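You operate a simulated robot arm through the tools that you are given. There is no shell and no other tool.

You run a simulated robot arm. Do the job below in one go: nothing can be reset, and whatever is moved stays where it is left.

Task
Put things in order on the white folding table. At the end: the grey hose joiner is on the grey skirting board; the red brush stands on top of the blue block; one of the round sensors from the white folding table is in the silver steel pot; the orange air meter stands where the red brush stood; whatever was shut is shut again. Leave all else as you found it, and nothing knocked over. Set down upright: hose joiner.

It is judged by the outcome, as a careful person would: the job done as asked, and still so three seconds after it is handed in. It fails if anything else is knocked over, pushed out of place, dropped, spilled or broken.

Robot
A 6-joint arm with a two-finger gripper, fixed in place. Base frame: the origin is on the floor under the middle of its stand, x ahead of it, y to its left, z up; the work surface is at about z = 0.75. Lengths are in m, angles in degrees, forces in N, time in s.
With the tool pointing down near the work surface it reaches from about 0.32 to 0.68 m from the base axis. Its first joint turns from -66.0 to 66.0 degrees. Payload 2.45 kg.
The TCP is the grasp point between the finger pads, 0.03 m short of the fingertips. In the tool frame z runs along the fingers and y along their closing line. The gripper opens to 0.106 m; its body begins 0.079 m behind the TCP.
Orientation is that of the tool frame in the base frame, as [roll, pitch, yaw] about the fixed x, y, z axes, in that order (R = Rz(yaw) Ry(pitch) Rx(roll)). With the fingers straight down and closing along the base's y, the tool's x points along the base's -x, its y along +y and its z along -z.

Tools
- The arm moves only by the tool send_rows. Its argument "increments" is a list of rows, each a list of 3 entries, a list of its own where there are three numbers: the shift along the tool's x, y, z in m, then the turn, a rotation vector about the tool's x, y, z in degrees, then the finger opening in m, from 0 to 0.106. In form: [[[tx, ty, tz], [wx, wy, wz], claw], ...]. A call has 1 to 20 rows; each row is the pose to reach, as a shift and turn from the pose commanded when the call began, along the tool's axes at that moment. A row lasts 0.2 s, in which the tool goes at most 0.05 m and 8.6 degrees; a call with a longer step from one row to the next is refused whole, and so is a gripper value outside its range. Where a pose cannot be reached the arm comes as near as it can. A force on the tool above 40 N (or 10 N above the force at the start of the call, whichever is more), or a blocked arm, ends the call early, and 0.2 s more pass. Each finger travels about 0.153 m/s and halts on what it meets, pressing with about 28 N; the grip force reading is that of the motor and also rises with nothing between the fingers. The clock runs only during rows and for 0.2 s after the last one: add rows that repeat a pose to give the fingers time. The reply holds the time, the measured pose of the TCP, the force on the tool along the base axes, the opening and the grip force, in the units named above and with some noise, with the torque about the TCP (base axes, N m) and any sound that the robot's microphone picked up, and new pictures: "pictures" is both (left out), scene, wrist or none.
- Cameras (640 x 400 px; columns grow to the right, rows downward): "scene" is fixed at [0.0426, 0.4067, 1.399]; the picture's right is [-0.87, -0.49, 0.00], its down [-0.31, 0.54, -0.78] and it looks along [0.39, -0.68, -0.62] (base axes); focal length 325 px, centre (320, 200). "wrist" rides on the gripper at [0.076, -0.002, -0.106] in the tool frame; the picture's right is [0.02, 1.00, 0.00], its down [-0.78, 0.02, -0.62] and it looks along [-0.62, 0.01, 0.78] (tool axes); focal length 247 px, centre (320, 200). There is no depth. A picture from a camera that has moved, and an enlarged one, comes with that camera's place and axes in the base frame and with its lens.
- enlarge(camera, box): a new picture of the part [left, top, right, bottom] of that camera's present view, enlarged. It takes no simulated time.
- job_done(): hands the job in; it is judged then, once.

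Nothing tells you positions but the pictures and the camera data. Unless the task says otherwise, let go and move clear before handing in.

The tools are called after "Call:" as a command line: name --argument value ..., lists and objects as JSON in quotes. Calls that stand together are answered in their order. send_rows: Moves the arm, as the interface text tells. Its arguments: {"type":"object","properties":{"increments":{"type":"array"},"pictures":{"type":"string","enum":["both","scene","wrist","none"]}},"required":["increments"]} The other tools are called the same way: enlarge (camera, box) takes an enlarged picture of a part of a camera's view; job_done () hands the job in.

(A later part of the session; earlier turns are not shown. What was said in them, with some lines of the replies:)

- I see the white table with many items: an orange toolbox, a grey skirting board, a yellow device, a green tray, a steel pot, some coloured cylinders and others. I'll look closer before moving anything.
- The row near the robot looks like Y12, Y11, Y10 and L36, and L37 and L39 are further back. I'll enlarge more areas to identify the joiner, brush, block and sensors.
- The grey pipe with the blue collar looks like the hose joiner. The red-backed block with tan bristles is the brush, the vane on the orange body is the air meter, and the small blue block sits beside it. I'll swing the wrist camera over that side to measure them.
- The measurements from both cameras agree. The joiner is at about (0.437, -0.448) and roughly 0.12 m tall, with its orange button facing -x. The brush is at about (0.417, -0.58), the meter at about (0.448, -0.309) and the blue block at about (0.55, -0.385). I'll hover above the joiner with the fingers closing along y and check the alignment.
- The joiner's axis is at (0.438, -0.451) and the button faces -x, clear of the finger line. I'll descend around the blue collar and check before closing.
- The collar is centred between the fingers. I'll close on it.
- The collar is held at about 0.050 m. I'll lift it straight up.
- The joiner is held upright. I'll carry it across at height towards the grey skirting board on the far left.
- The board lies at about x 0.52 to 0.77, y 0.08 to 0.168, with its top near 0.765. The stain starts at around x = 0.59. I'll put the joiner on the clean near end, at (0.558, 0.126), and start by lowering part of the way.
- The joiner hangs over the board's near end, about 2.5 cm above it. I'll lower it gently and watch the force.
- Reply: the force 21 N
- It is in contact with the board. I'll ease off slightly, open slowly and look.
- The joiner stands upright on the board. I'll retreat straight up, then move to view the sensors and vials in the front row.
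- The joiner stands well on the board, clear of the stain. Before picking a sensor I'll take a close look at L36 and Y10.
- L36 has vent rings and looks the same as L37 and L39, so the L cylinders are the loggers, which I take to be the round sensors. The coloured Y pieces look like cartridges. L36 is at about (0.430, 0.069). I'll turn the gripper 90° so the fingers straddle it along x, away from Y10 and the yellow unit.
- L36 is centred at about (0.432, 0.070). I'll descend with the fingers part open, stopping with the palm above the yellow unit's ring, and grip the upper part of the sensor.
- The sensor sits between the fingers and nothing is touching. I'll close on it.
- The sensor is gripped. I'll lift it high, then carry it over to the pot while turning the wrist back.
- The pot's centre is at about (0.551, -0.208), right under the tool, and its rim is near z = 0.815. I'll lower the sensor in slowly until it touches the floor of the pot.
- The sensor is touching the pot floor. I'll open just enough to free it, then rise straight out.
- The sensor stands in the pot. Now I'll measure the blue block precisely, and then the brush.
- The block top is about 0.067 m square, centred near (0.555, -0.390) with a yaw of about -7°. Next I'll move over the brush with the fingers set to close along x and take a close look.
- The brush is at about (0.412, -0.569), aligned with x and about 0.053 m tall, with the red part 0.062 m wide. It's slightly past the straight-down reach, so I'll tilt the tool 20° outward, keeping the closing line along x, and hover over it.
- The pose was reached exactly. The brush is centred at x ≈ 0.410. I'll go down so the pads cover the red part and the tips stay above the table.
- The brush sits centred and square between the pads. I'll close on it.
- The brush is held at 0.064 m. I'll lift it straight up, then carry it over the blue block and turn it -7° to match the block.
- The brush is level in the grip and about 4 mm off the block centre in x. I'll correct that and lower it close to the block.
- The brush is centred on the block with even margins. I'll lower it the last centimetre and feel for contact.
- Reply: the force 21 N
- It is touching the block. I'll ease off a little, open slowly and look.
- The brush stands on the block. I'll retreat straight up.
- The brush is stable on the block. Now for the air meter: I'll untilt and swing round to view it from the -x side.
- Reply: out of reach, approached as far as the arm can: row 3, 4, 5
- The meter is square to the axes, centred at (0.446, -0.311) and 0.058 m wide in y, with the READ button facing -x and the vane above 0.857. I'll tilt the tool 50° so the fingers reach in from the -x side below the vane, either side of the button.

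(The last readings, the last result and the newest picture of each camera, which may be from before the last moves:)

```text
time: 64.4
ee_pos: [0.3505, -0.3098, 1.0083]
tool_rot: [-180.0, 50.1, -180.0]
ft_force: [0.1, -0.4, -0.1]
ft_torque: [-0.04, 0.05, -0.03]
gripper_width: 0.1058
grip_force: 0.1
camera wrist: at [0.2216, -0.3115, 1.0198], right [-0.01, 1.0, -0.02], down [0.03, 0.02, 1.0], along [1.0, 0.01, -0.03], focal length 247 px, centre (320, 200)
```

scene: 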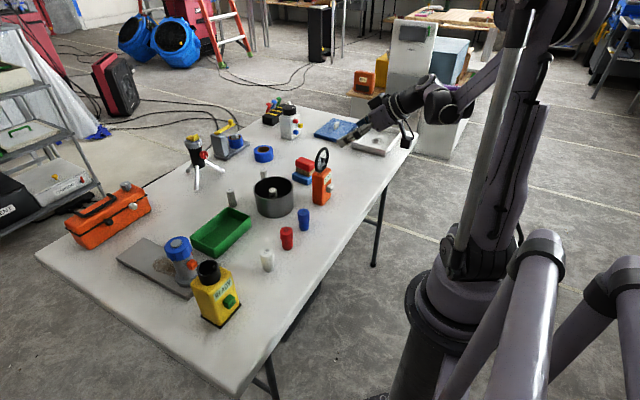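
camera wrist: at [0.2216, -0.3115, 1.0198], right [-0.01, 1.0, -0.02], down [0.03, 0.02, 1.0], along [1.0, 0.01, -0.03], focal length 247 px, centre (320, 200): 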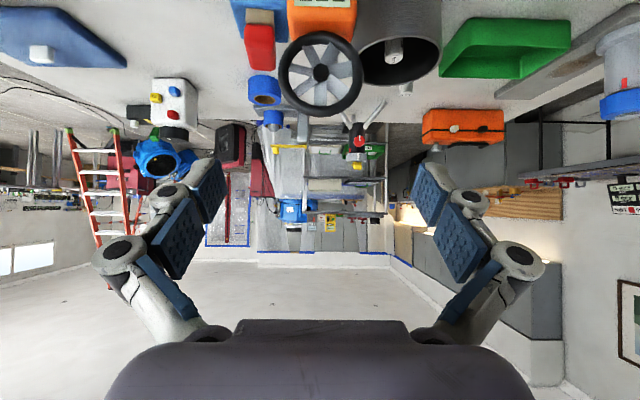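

Call:
send_rows --increments '[[[0.02, 0, 0.0176], [0, 0, 0], 0.106], [[0.04, 0, 0.0352], [0, 0, 0], 0.106], [[0.06, -0.001, 0.0528], [0, 0, 0], 0.106], [[0.08, -0.001, 0.0704], [0, 0, 0], 0.106], [[0.0985, -0.001, 0.088], [0, 0, 0], 0.106], [[0.0985, -0.001, 0.088], [0, 0, 0], 0.106]]'

Call:
enlarge --camera "scene" --box '[260, 110, 420, 230]'

```text
time: 65.8
ee_pos: [0.3537, -0.3108, 0.8778]
tool_rot: [-180.0, 50.0, -179.9]
ft_force: [0.0, 0.3, -0.7]
ft_torque: [0.01, 0.02, 0.02]
gripper_width: 0.1061
grip_force: 0.0
camera wrist: at [0.2252, -0.3117, 0.8881], right [-0.01, 1.0, -0.02], down [0.03, 0.02, 1.0], along [1.0, 0.01, -0.03], focal length 247 px, centre (320, 200)
```

scene: 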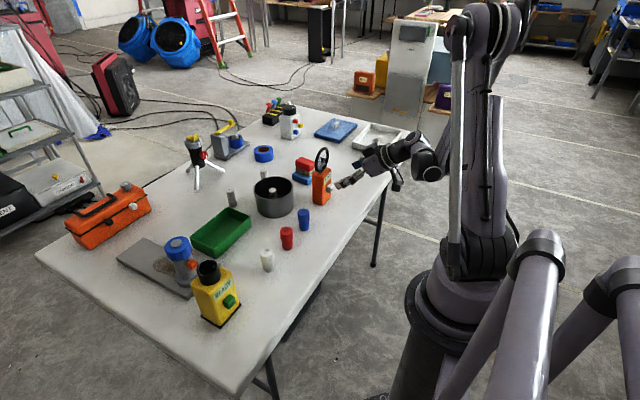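
wrist: 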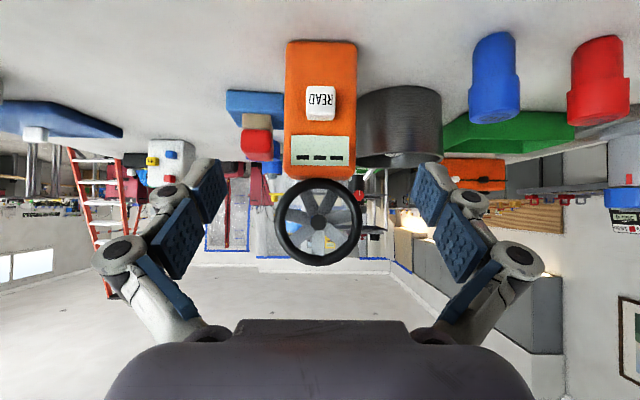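

```text
3.33 times, centred on (340, 170) of scene
camera zoom: at [0.0426, 0.4067, 1.399], right [-0.87, -0.49, 0.0], down [-0.31, 0.54, -0.78], along [0.39, -0.68, -0.62], focal length 1084 px, centre (253, 300)
```

zoom: 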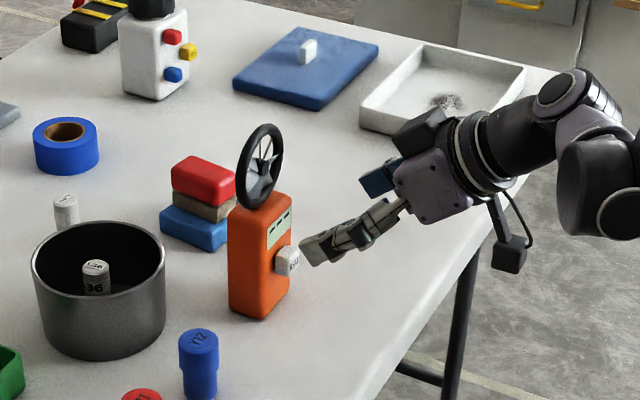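

The front view confirms the alignment: the body top is at 0.864, the button is between the finger lines, and the vane is above. I'll tilt a further 5° for clearance and move in part of the way.

Call:
send_rows --increments '[[[0, 0, 0], [0, -5, 0], 0.106], [[-0.001, -0.001, 0.022], [0, -5, 0], 0.106], [[-0.002, -0.001, 0.044], [0, -5, 0], 0.106], [[-0.003, -0.001, 0.065], [0, -5, 0], 0.106], [[-0.0035, -0.001, 0.08], [0, -5, 0], 0.106], [[-0.0035, -0.001, 0.08], [0, -5, 0], 0.106]]'

Call:
enlarge --camera "scene" --box '[270, 120, 400, 220]'

```text
time: 67.2
ee_pos: [0.4243, -0.3192, 0.8367]
tool_rot: [179.9, 54.9, 180.0]
ft_force: [-0.2, 0.0, -0.1]
ft_torque: [0.01, 0.04, -0.02]
gripper_width: 0.106
grip_force: 0.0
out of reach, approached as far as the arm can: row 2, 3, 4, 5, 6
camera wrist: at [0.295, -0.321, 0.8366], right [-0.01, 1.0, -0.02], down [-0.06, 0.02, 1.0], along [1.0, 0.01, 0.06], focal length 247 px, centre (320, 200)
```

scene: 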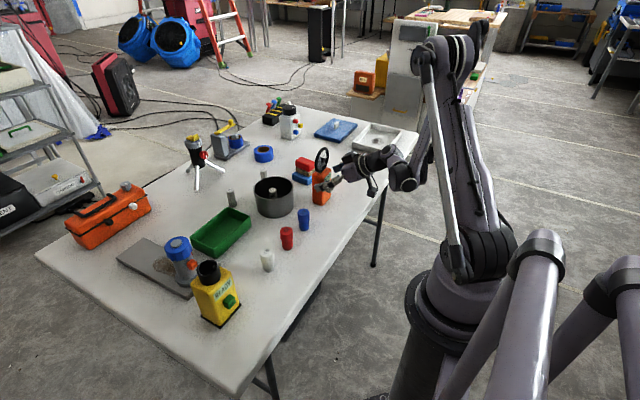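
wrist: 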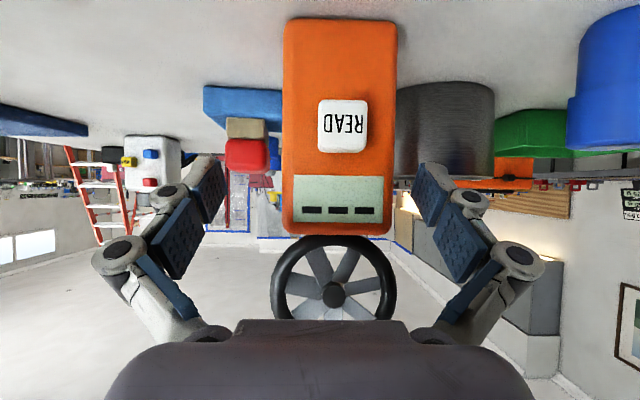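

```text
4.00 times, centred on (335, 170) of scene
camera zoom: at [0.0426, 0.4067, 1.399], right [-0.87, -0.49, 0.0], down [-0.31, 0.54, -0.78], along [0.39, -0.68, -0.62], focal length 1301 px, centre (260, 320)
```

zoom: 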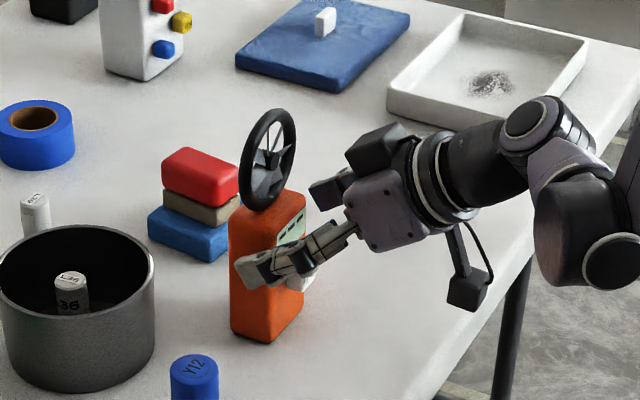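

The arm stopped at a reach limit because the wrist was too low and too close at 55°. Nothing was touched. I'll back off along the axis, reduce the tilt to 45° and check again.

Call:
send_rows --increments '[[[-0.0024, 0.003, -0.022], [0, 0, 0], 0.106], [[-0.0049, 0.006, -0.044], [0, 0, 0], 0.106], [[-0.0073, 0.009, -0.0663], [0, 0, 0], 0.106], [[-0.0073, 0.009, -0.0663], [0, 5, 0], 0.106], [[-0.0073, 0.009, -0.0663], [0, 10, 0], 0.106], [[-0.0073, 0.009, -0.0663], [0, 10, 0], 0.106]]'

```text
time: 68.6
ee_pos: [0.3738, -0.3094, 0.8811]
tool_rot: [180.0, 45.0, 180.0]
ft_force: [-0.9, -0.2, -0.9]
ft_torque: [-0.04, 0.0, 0.0]
gripper_width: 0.106
grip_force: 0.0
camera wrist: at [0.2464, -0.3112, 0.9028], right [-0.01, 1.0, -0.02], down [0.12, 0.02, 0.99], along [0.99, 0.01, -0.12], focal length 247 px, centre (320, 200)
```

scene: 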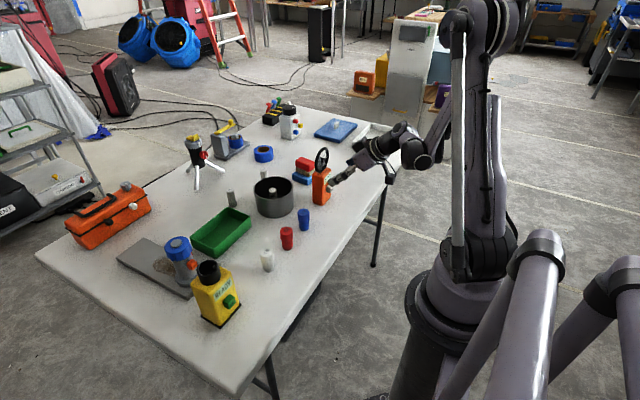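
wrist: 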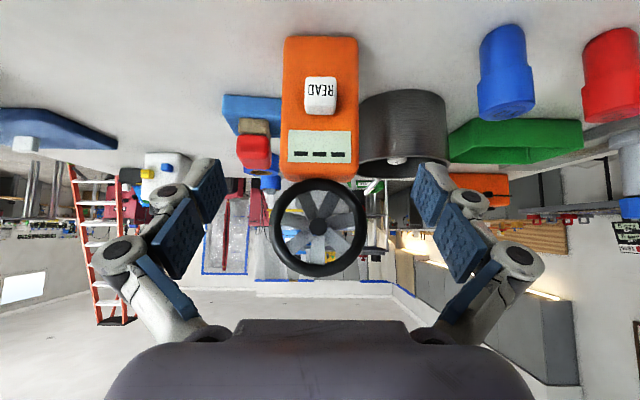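

Call:
send_rows --increments '[[[0.0002, -0.0016, 0.02], [0, 0, 0], 0.106], [[0.0005, -0.0016, 0.04], [0, 0, 0], 0.106], [[0.0007, -0.0016, 0.058], [0, 0, 0], 0.106], [[0.0009, -0.0016, 0.072], [0, 0, 0], 0.106], [[0.0011, -0.0016, 0.0859], [0, 0, 0], 0.106], [[0.0011, -0.0016, 0.0859], [0, 0, 0], 0.106]]'

Call:
enlarge --camera "scene" --box '[270, 120, 400, 220]'

```text
time: 70.0
ee_pos: [0.4355, -0.3116, 0.8187]
tool_rot: [-179.9, 45.0, -180.0]
ft_force: [-0.6, 0.2, 0.4]
ft_torque: [0.0, -0.02, 0.0]
gripper_width: 0.1062
grip_force: 0.0
camera wrist: at [0.3068, -0.3131, 0.8406], right [-0.01, 1.0, -0.02], down [0.11, 0.02, 0.99], along [0.99, 0.01, -0.11], focal length 247 px, centre (320, 200)
```

scene: 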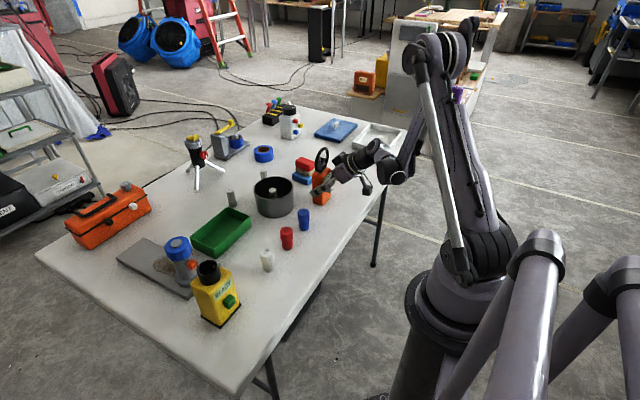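
wrist: 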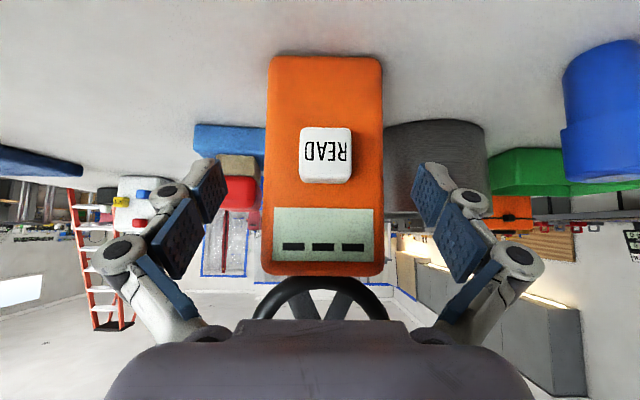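

```text
4.00 times, centred on (335, 170) of scene
camera zoom: at [0.0426, 0.4067, 1.399], right [-0.87, -0.49, 0.0], down [-0.31, 0.54, -0.78], along [0.39, -0.68, -0.62], focal length 1301 px, centre (260, 320)
```

zoom: 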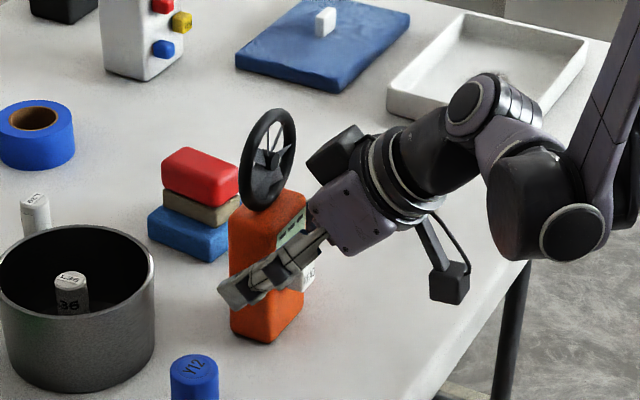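

The fingers straddle the body below the vane and on either side of the READ button, with no contact. I'll close slowly.

Call:
send_rows --increments '[[[0, 0.001, 0], [0, 0, 0], 0.1], [[0, 0.001, 0], [0, 0, 0], 0.085], [[0, 0.001, 0], [0, 0, 0], 0.072], [[0, 0.001, 0], [0, 0, 0], 0.064], [[0, 0.001, 0], [0, 0, 0], 0.058], [[0, 0.001, 0], [0, 0, 0], 0.05], [[0, 0.001, 0], [0, 0, 0], 0.045], [[0, 0.001, 0], [0, 0, 0], 0.045]]'

Call:
enlarge --camera "scene" --box '[270, 120, 400, 220]'

```text
time: 71.8
ee_pos: [0.4332, -0.3105, 0.8182]
tool_rot: [-180.0, 45.0, 180.0]
ft_force: [-1.4, 1.0, 4.4]
ft_torque: [0.1, -0.04, 0.01]
gripper_width: 0.0593
grip_force: 27.6
camera wrist: at [0.3065, -0.3121, 0.8411], right [-0.01, 1.0, -0.01], down [0.11, 0.02, 0.99], along [0.99, 0.01, -0.11], focal length 247 px, centre (320, 200)
```

scene: 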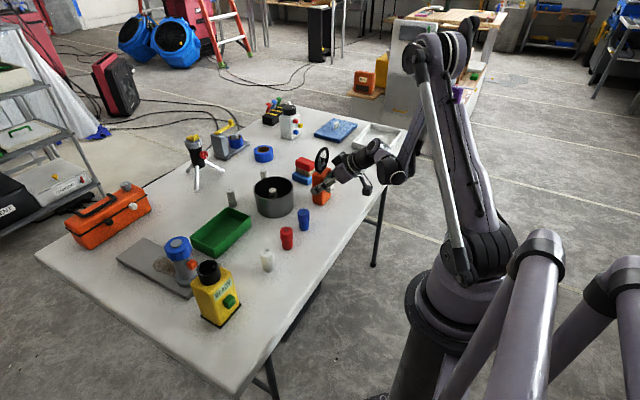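
wrist: 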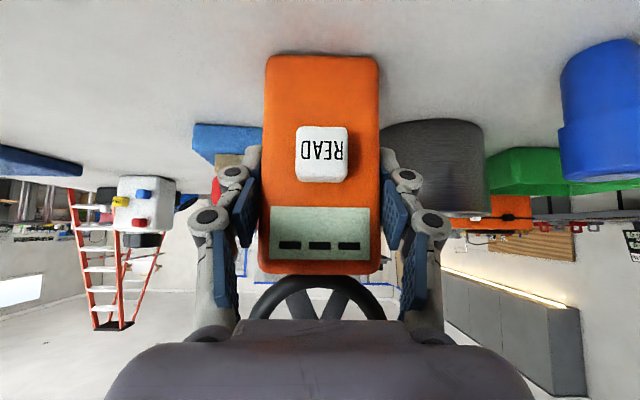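

```text
4.00 times, centred on (335, 170) of scene
camera zoom: at [0.0426, 0.4067, 1.399], right [-0.87, -0.49, 0.0], down [-0.31, 0.54, -0.78], along [0.39, -0.68, -0.62], focal length 1301 px, centre (260, 320)
```

zoom: 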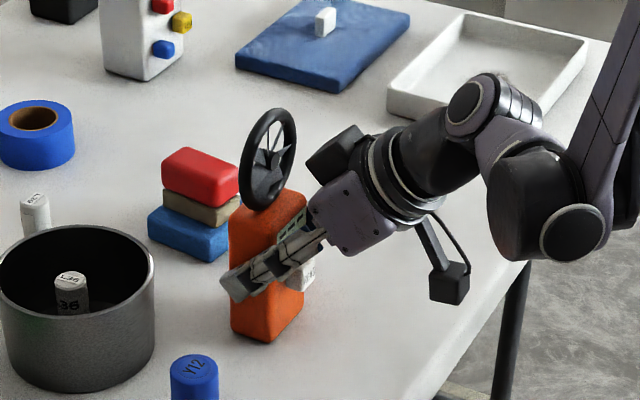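

The meter is gripped at 0.059 m and hasn't shifted. I'll lift it straight up.

Call:
send_rows --increments '[[[-0.0035, 0, -0.0035], [0, 0, 0], 0.045], [[-0.0106, 0, -0.0106], [0, 0, 0], 0.045], [[-0.0248, 0, -0.0248], [0, 0, 0], 0.045], [[-0.0424, 0, -0.0424], [0, 0, 0], 0.045], [[-0.06, 0, -0.06], [0, 0, 0], 0.045], [[-0.0778, 0, -0.0778], [0, 0, 0], 0.045], [[-0.0954, 0, -0.0954], [0, 0, 0], 0.045], [[-0.106, 0, -0.106], [0, 0, 0], 0.045], [[-0.106, 0, -0.106], [0, 0, 0], 0.045]]'

Call:
enlarge --camera "scene" --box '[270, 80, 420, 200]'

```text
time: 73.8
ee_pos: [0.4345, -0.3105, 0.9694]
tool_rot: [179.9, 44.9, -180.0]
ft_force: [0.5, -0.4, -2.4]
ft_torque: [0.02, 0.02, -0.01]
gripper_width: 0.0591
grip_force: 27.8
camera wrist: at [0.3068, -0.3118, 0.9912], right [-0.01, 1.0, -0.02], down [0.11, 0.02, 0.99], along [0.99, 0.01, -0.11], focal length 247 px, centre (320, 200)
```

scene: 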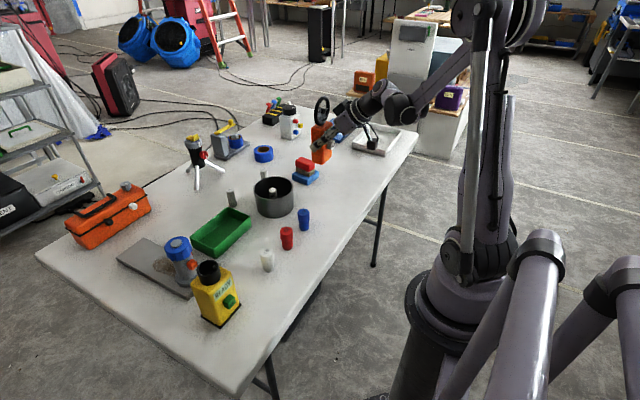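
wrist: 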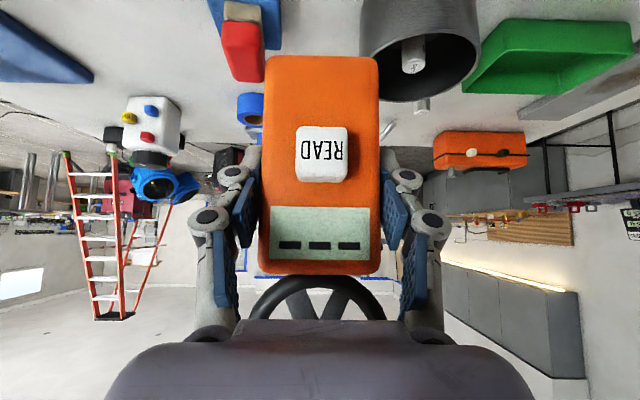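

```text
3.33 times, centred on (345, 140) of scene
camera zoom: at [0.0427, 0.4066, 1.399], right [-0.87, -0.49, 0.0], down [-0.31, 0.54, -0.78], along [0.39, -0.68, -0.62], focal length 1084 px, centre (237, 400)
```

zoom: 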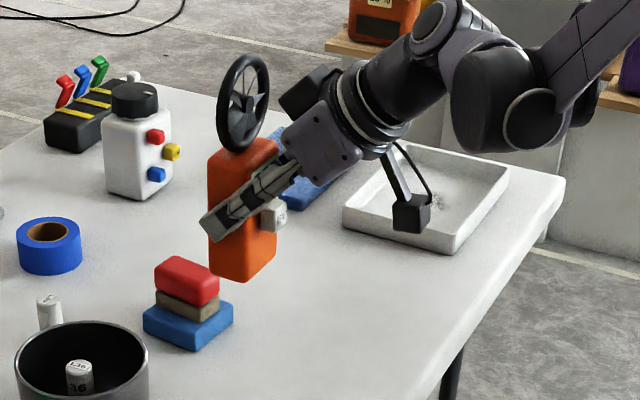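

The meter is held upright with no slip. I'll carry it over the spot where the brush stood, turning -30° about the vertical to suit the arm.

Call:
send_rows --increments '[[[0.0015, -0.015, -0.0015], [1.5, 0, 1.5], 0.045], [[0.0035, -0.038, -0.0035], [3.6, 0, 3.6], 0.045], [[0.006, -0.065, -0.006], [5.8, 0, 5.8], 0.045], [[0.0085, -0.092, -0.0085], [8, 0, 8], 0.045], [[0.011, -0.119, -0.011], [10.2, 0, 10.2], 0.045], [[0.0133, -0.146, -0.0133], [12.4, 0, 12.4], 0.045], [[0.0157, -0.173, -0.0157], [14.6, 0, 14.6], 0.045], [[0.018, -0.2, -0.018], [16.8, 0, 16.8], 0.045], [[0.0205, -0.226, -0.0205], [19, 0, 19], 0.045], [[0.0222, -0.245, -0.0222], [20.4, 0, 20.4], 0.045], [[0.023, -0.2535, -0.023], [21.2, 0, 21.2], 0.045], [[0.023, -0.2535, -0.023], [21.2, 0, 21.2], 0.045]]'

Call:
enlarge --camera "scene" --box '[290, 70, 430, 190]'

```text
time: 76.4
ee_pos: [0.4028, -0.5639, 0.9682]
tool_rot: [-180.0, 45.0, 149.8]
ft_force: [-0.8, 0.9, -1.5]
ft_torque: [0.0, 0.01, 0.01]
gripper_width: 0.059
grip_force: 28.1
camera wrist: at [0.2907, -0.501, 0.9907], right [0.49, 0.87, -0.01], down [0.11, -0.04, 0.99], along [0.87, -0.49, -0.11], focal length 247 px, centre (320, 200)
```

scene: 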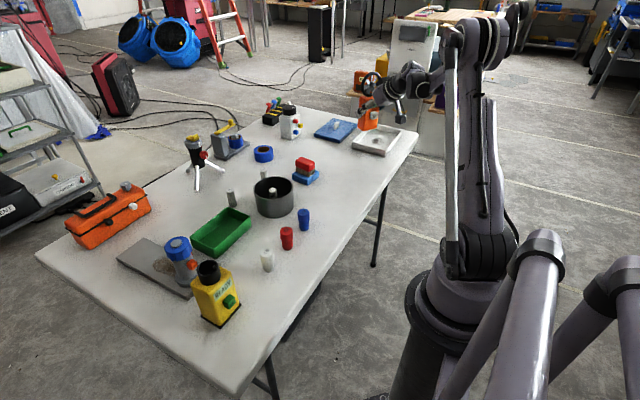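
wrist: 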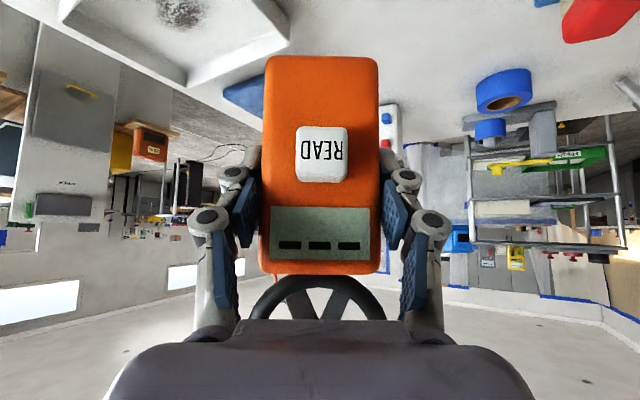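

```text
3.33 times, centred on (360, 130) of scene
camera zoom: at [0.0427, 0.4066, 1.399], right [-0.87, -0.49, 0.0], down [-0.31, 0.54, -0.78], along [0.39, -0.68, -0.62], focal length 1084 px, centre (187, 433)
```

zoom: 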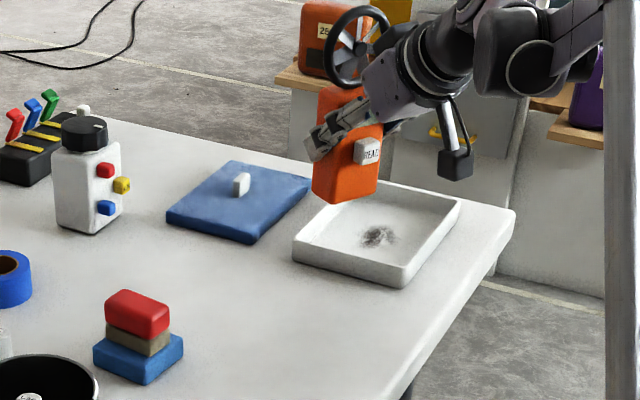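

Call:
send_rows --increments '[[[0.0106, 0, 0.0106], [0, 0, 0], 0.045], [[0.0283, 0, 0.0283], [0, 0, 0], 0.045], [[0.0459, 0, 0.0459], [0, 0, 0], 0.045], [[0.0636, 0, 0.0636], [0, 0, 0], 0.045], [[0.0778, 0, 0.0778], [0, 0, 0], 0.045], [[0.0884, 0, 0.0884], [0, 0, 0], 0.045], [[0.0955, 0, 0.0955], [0, 0, 0], 0.045], [[0.0955, 0, 0.0955], [0, 0, 0], 0.045]]'

Call:
enlarge --camera "scene" --box '[290, 90, 430, 200]'

```text
time: 78.2
ee_pos: [0.4026, -0.5646, 0.8338]
tool_rot: [-180.0, 44.9, 150.0]
ft_force: [0.0, 0.0, -1.2]
ft_torque: [-0.04, 0.02, 0.0]
gripper_width: 0.0594
grip_force: 28.0
camera wrist: at [0.2908, -0.5011, 0.8557], right [0.49, 0.87, -0.01], down [0.11, -0.04, 0.99], along [0.87, -0.49, -0.11], focal length 247 px, centre (320, 200)
```

scene: 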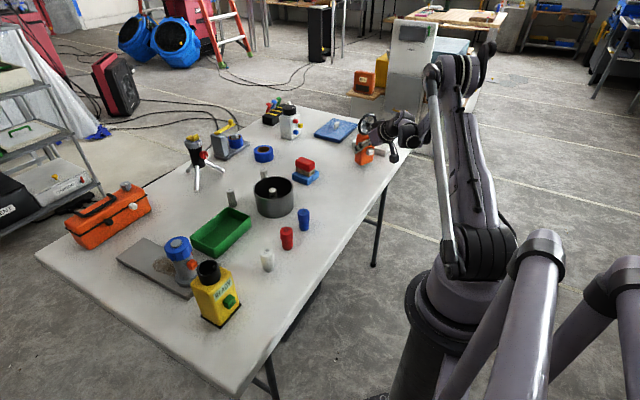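
wrist: 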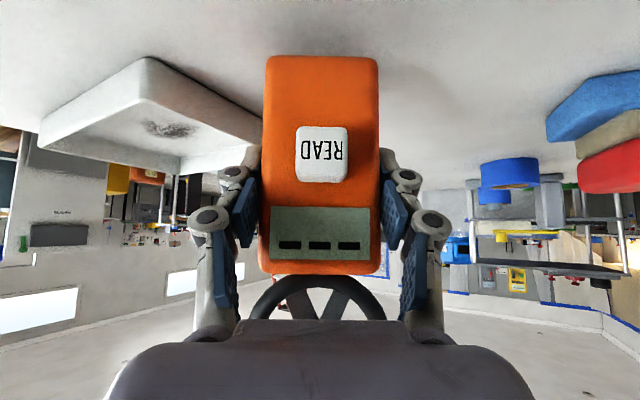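

```text
3.64 times, centred on (360, 145) of scene
camera zoom: at [0.0427, 0.4066, 1.399], right [-0.87, -0.49, 0.0], down [-0.31, 0.54, -0.78], along [0.39, -0.68, -0.62], focal length 1183 px, centre (174, 400)
```

zoom: 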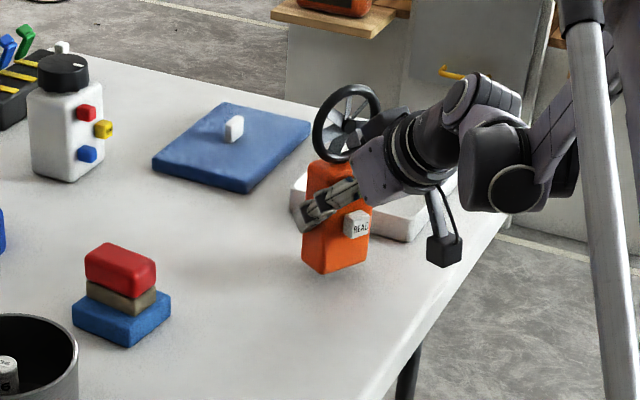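

The meter is right over the brush's old spot, about 1.5 cm up. I'll lower it gently to contact.

Call:
send_rows --increments '[[[0.0035, 0, 0.0035], [0, 0, 0], 0.045], [[0.006, 0, 0.006], [0, 0, 0], 0.045], [[0.0078, 0, 0.0078], [0, 0, 0], 0.045], [[0.0088, 0, 0.0088], [0, 0, 0], 0.045], [[0.0088, 0, 0.0088], [0, 0, 0], 0.045]]' --pictures "none"

```text
time: 79.4
ee_pos: [0.4024, -0.5654, 0.8206]
tool_rot: [-179.9, 45.0, 150.0]
ft_force: [-0.5, 0.2, -1.4]
ft_torque: [0.04, -0.02, -0.02]
gripper_width: 0.059
grip_force: 28.4
```

Call:
send_rows --increments '[[[0.0007, 0, 0.0007], [0, 0, 0], 0.045], [[0.0014, 0, 0.0014], [0, 0, 0], 0.045], [[0.0021, 0, 0.0021], [0, 0, 0], 0.045], [[0.0021, 0, 0.0021], [0, 0, 0], 0.045]]' --pictures "none"

```text
time: 80.4
ee_pos: [0.4021, -0.5649, 0.8195]
tool_rot: [180.0, 45.1, 150.0]
ft_force: [-2.6, 0.7, 7.6]
ft_torque: [0.24, 0.08, 0.07]
gripper_width: 0.0592
grip_force: 28.1
```

It is touching lightly. I'll release slowly and look.

Call:
send_rows --increments '[[[-0.0003, 0, -0.0003], [0, 0, 0], 0.045], [[-0.0003, 0, -0.0003], [0, 0, 0], 0.054], [[-0.0003, 0, -0.0003], [0, 0, 0], 0.06], [[-0.0003, 0, -0.0003], [0, 0, 0], 0.066], [[-0.0003, 0, -0.0003], [0, 0, 0], 0.076], [[-0.0003, 0, -0.0003], [0, 0, 0], 0.09], [[-0.0003, 0, -0.0003], [0, 0, 0], 0.106], [[-0.0003, 0, -0.0003], [0, 0, 0], 0.106]]'

Call:
enlarge --camera "scene" --box '[290, 90, 430, 200]'

```text
time: 82.2
ee_pos: [0.4021, -0.5642, 0.8184]
tool_rot: [180.0, 45.0, 150.1]
ft_force: [-0.5, -0.5, 0.1]
ft_torque: [0.02, 0.01, 0.0]
gripper_width: 0.1059
grip_force: 0.2
camera wrist: at [0.29, -0.501, 0.8411], right [0.49, 0.87, -0.01], down [0.11, -0.04, 0.99], along [0.87, -0.49, -0.11], focal length 247 px, centre (320, 200)
```

scene: 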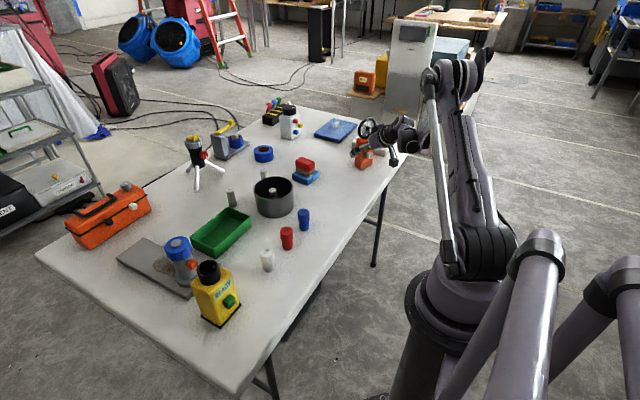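
wrist: 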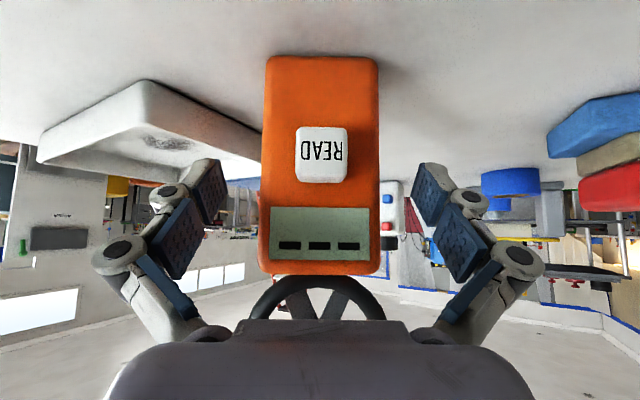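

```text
3.64 times, centred on (360, 145) of scene
camera zoom: at [0.0426, 0.4067, 1.399], right [-0.87, -0.49, 0.0], down [-0.31, 0.54, -0.78], along [0.39, -0.68, -0.62], focal length 1183 px, centre (174, 400)
```

zoom: 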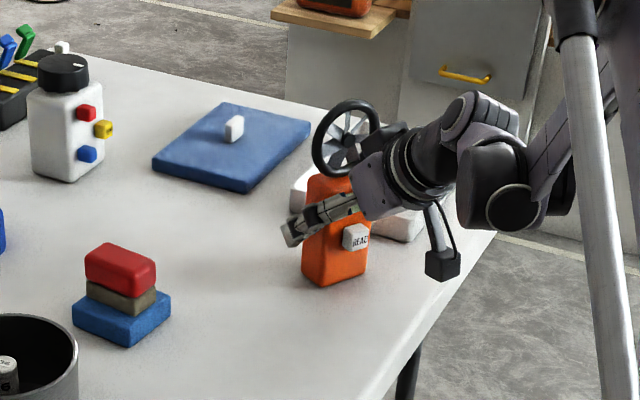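

The meter stands upright on the brush's old spot. I'll back out along the tool axis, then rise and straighten up.

Call:
send_rows --increments '[[[0, 0, -0.01], [0, 0, 0], 0.106], [[0, 0, -0.03], [0, 0, 0], 0.106], [[0, 0, -0.055], [0, 0, 0], 0.106], [[0, 0, -0.08], [0, 0, 0], 0.106], [[0, 0, -0.105], [0, 0, 0], 0.106], [[0, 0, -0.13], [0, 0, 0], 0.106], [[-0.02, 0, -0.15], [0, 0, 0], 0.106], [[-0.05, 0, -0.18], [0, 0, 0], 0.106], [[-0.05, 0, -0.18], [0, 0, 0], 0.106]]'

Call:
enlarge --camera "scene" --box '[290, 90, 430, 200]'

```text
time: 84.2
ee_pos: [0.3483, -0.5041, 0.9816]
tool_rot: [-179.9, 45.0, 150.0]
ft_force: [-0.4, 0.2, -0.4]
ft_torque: [0.02, 0.02, -0.01]
gripper_width: 0.1061
grip_force: 0.1
out of reach, approached as far as the arm can: row 4, 5, 6, 7, 8, 9
camera wrist: at [0.2377, -0.4412, 1.0043], right [0.49, 0.87, -0.02], down [0.11, -0.04, 0.99], along [0.87, -0.49, -0.12], focal length 247 px, centre (320, 200)
```

scene: 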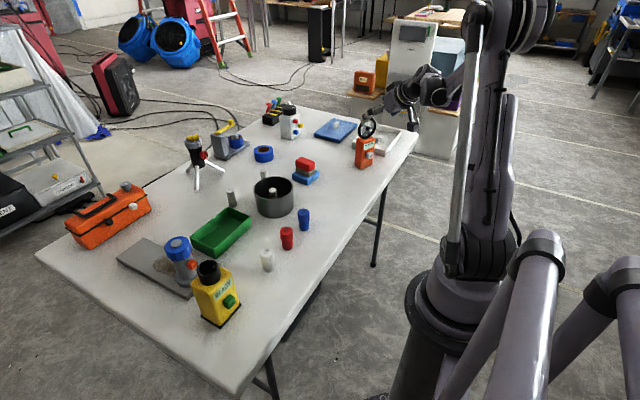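
wrist: 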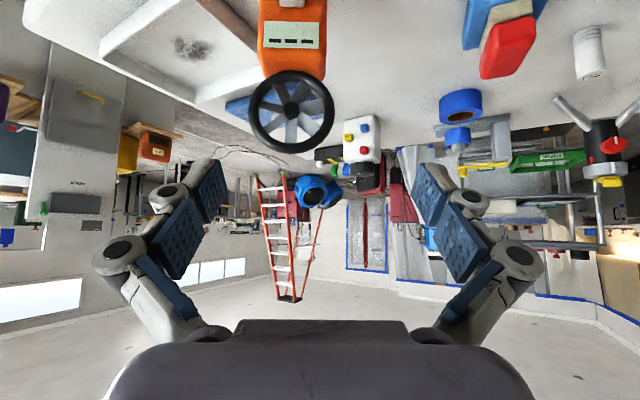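

```text
3.64 times, centred on (360, 145) of scene
camera zoom: at [0.0426, 0.4067, 1.399], right [-0.87, -0.49, 0.0], down [-0.31, 0.54, -0.78], along [0.39, -0.68, -0.62], focal length 1183 px, centre (174, 400)
```

zoom: 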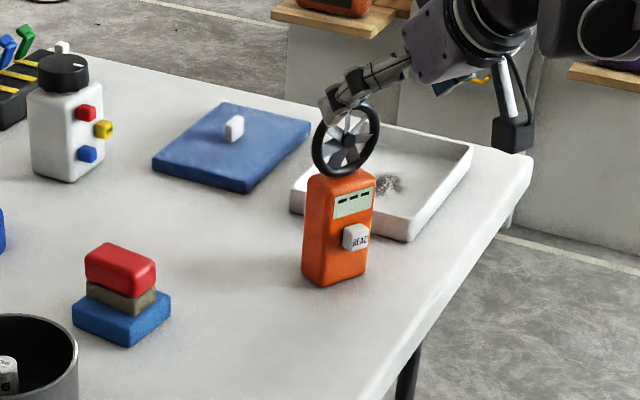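

The meter is undisturbed. I'll move the arm away and straighten up for a final inspection.

Call:
send_rows --increments '[[[0.0008, 0.022, -0.017], [0, 0, 0], 0.106], [[0.0016, 0.044, -0.035], [0, 0, 0], 0.106], [[0.0025, 0.067, -0.052], [0, 0, 0], 0.106], [[0.0033, 0.089, -0.069], [0, 0, 0], 0.106], [[0.0042, 0.111, -0.087], [0, 0, 0], 0.106], [[0.005, 0.1334, -0.104], [0, 0, 0], 0.106], [[0.005, 0.1334, -0.104], [0, 7.5, 0], 0.106], [[0.005, 0.1334, -0.104], [0, 15, 0], 0.106], [[0.005, 0.1334, -0.104], [0, 22.5, 0], 0.106], [[0.005, 0.1334, -0.104], [0, 30, 0], 0.106], [[0.005, 0.1334, -0.104], [0, 37.5, 0], 0.106], [[0.005, 0.1334, -0.104], [0, 45, 0], 0.106], [[0.005, 0.1334, -0.104], [0, 45, 0], 0.106]]'

Call:
enlarge --camera "scene" --box '[240, 100, 420, 215]'

Call:
enlarge --camera "scene" --box '[100, 180, 340, 330]'

```text
time: 87.0
ee_pos: [0.348, -0.3506, 1.0505]
tool_rot: [179.9, -0.1, 149.9]
ft_force: [-0.3, -0.1, -0.4]
ft_torque: [0.03, -0.01, -0.01]
gripper_width: 0.1057
grip_force: 0.0
camera wrist: at [0.2839, -0.3139, 1.1587], right [0.48, 0.88, 0.0], down [0.69, -0.38, 0.62], along [0.54, -0.3, -0.78], focal length 247 px, centre (320, 200)
```

scene: 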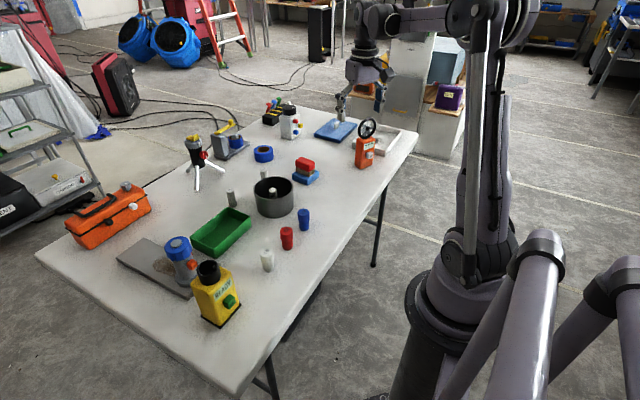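
wrist: 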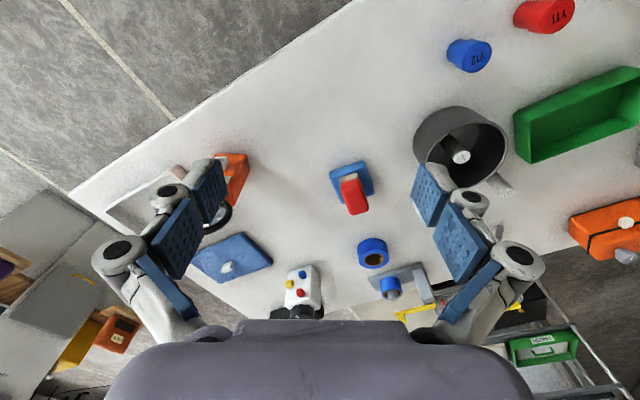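

```text
3.48 times, centred on (330, 158) of scene
camera zoom: at [0.0426, 0.4066, 1.399], right [-0.87, -0.49, 0.0], down [-0.31, 0.54, -0.78], along [0.39, -0.68, -0.62], focal length 1131 px, centre (285, 348)
```

zoom: 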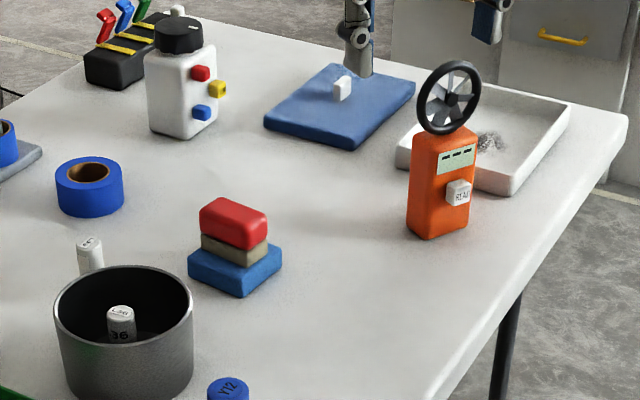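

```text
2.67 times, centred on (220, 255) of scene
camera zoom: at [0.0426, 0.4066, 1.399], right [-0.87, -0.49, 0.0], down [-0.31, 0.54, -0.78], along [0.39, -0.68, -0.62], focal length 867 px, centre (587, 53)
```

zoom: 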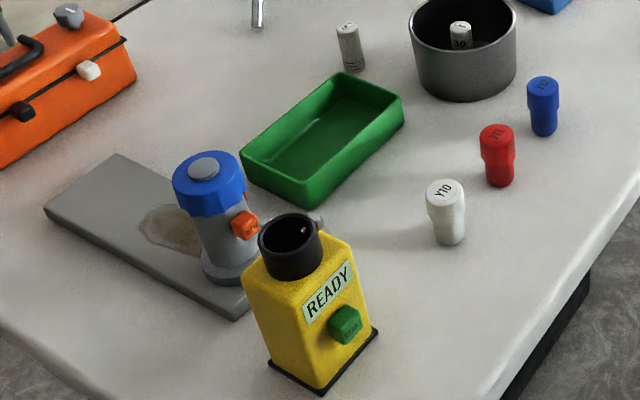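

All four moves look right. Before handing in I'll check the background surfaces for other sensor-like items, to be sure about which pieces are the sensors.

Call:
enlarge --camera "scene" --box '[420, 60, 500, 120]'

Call:
enlarge --camera "scene" --box '[0, 60, 110, 220]'

Call:
enlarge --camera "scene" --box '[560, 0, 640, 120]'

Call:
enlarge --camera "scene" --box '[240, 0, 340, 70]'

Call:
enlarge --camera "scene" --box '[255, 215, 320, 275]'

Call:
enlarge --camera "wrist" --box '[420, 0, 600, 200]'

```text
6.67 times, centred on (460, 90) of scene
camera zoom: at [0.0426, 0.4066, 1.399], right [-0.87, -0.49, 0.0], down [-0.31, 0.54, -0.78], along [0.39, -0.68, -0.62], focal length 2168 px, centre (-613, 933)
```

zoom: 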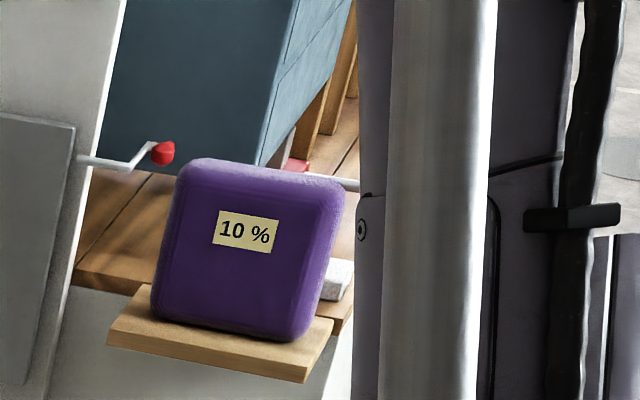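

```text
2.50 times, centred on (55, 140) of scene
camera zoom: at [0.0426, 0.4066, 1.399], right [-0.87, -0.49, 0.0], down [-0.31, 0.54, -0.78], along [0.39, -0.68, -0.62], focal length 813 px, centre (982, 350)
```

zoom: 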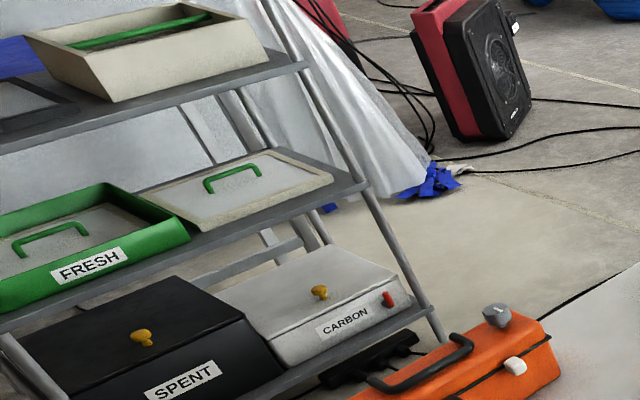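

```text
3.33 times, centred on (600, 60) of scene
camera zoom: at [0.0426, 0.4066, 1.399], right [-0.87, -0.49, 0.0], down [-0.31, 0.54, -0.78], along [0.39, -0.68, -0.62], focal length 1084 px, centre (-613, 667)
```

zoom: 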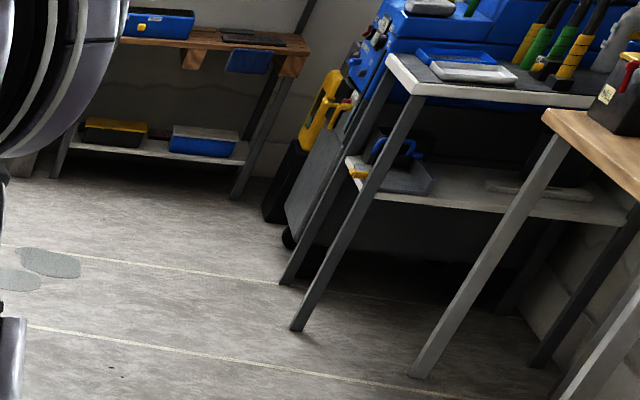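

```text
5.71 times, centred on (290, 35) of scene
camera zoom: at [0.0426, 0.4066, 1.399], right [-0.87, -0.49, 0.0], down [-0.31, 0.54, -0.78], along [0.39, -0.68, -0.62], focal length 1858 px, centre (491, 1143)
```

zoom: 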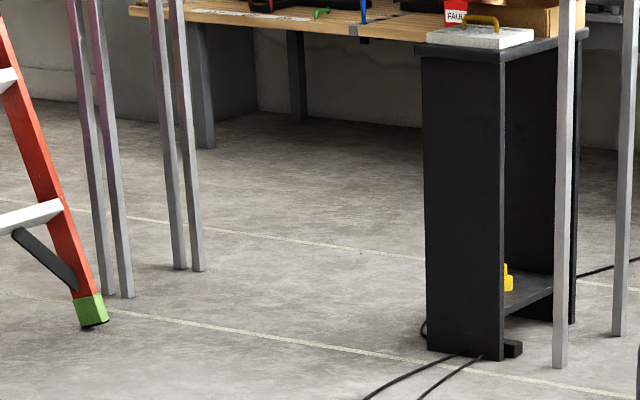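

```text
6.67 times, centred on (288, 245) of scene
camera zoom: at [0.0426, 0.4066, 1.399], right [-0.87, -0.49, 0.0], down [-0.31, 0.54, -0.78], along [0.39, -0.68, -0.62], focal length 2168 px, centre (537, -100)
```

zoom: 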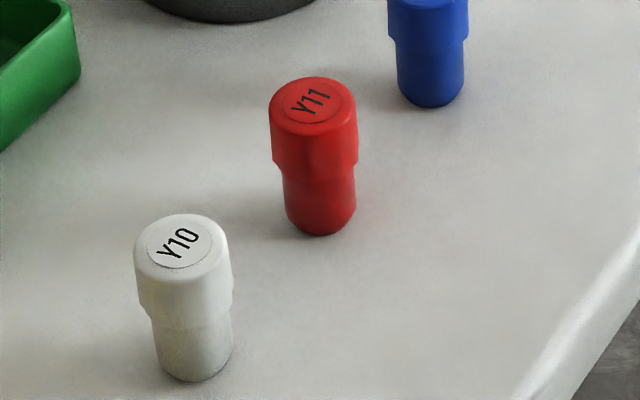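

```text
2.00 times, centred on (510, 100) of wrist
camera zoom: at [0.2839, -0.3139, 1.1587], right [0.48, 0.88, 0.0], down [0.69, -0.38, 0.62], along [0.54, -0.3, -0.78], focal length 494 px, centre (-60, 400)
```

zoom: 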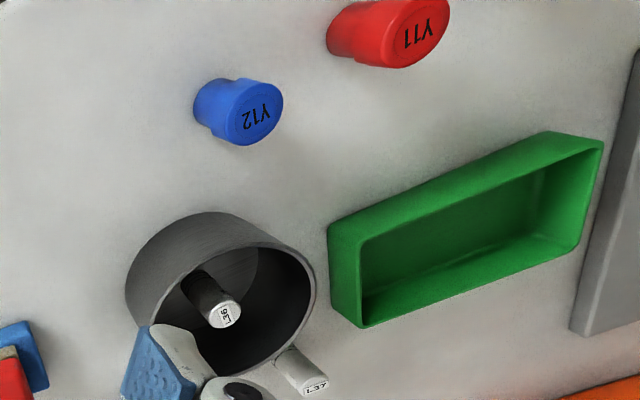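

The final view shows the job complete:
- **Hose joiner:** upright on the clean end of the skirting board.
- **Red brush:** standing on the blue block.
- **Sensor L36:** standing in the steel pot.
- **Air meter:** upright where the brush stood.

Nothing was opened or knocked over, and the arm is empty and clear, so I'm handing in.

Call:
job_done

```text
The job is handed in.
```

I've handed the job in. All four pieces are where you asked, and in the last pictures nothing else had moved or fallen over.

- **Hose joiner:** it stands upright on the near end of the grey skirting board, clear of the stain.
- **Red brush:** it stands bristles down on top of the blue block, roughly centred.
- **Round sensor:** I put L36 in the steel pot, where it stands upright. No label said which pieces were the sensors. I took the three matching grey cylinders (L36, L37, L39) to be them, and the coloured Y10–Y12 pieces to be something else.
- **Air meter:** it stands upright within about 5 mm of where the brush stood, turned about 30° from the way it originally faced.

I didn't open anything, so there was nothing to shut again. The gripper is empty and clear of the table.
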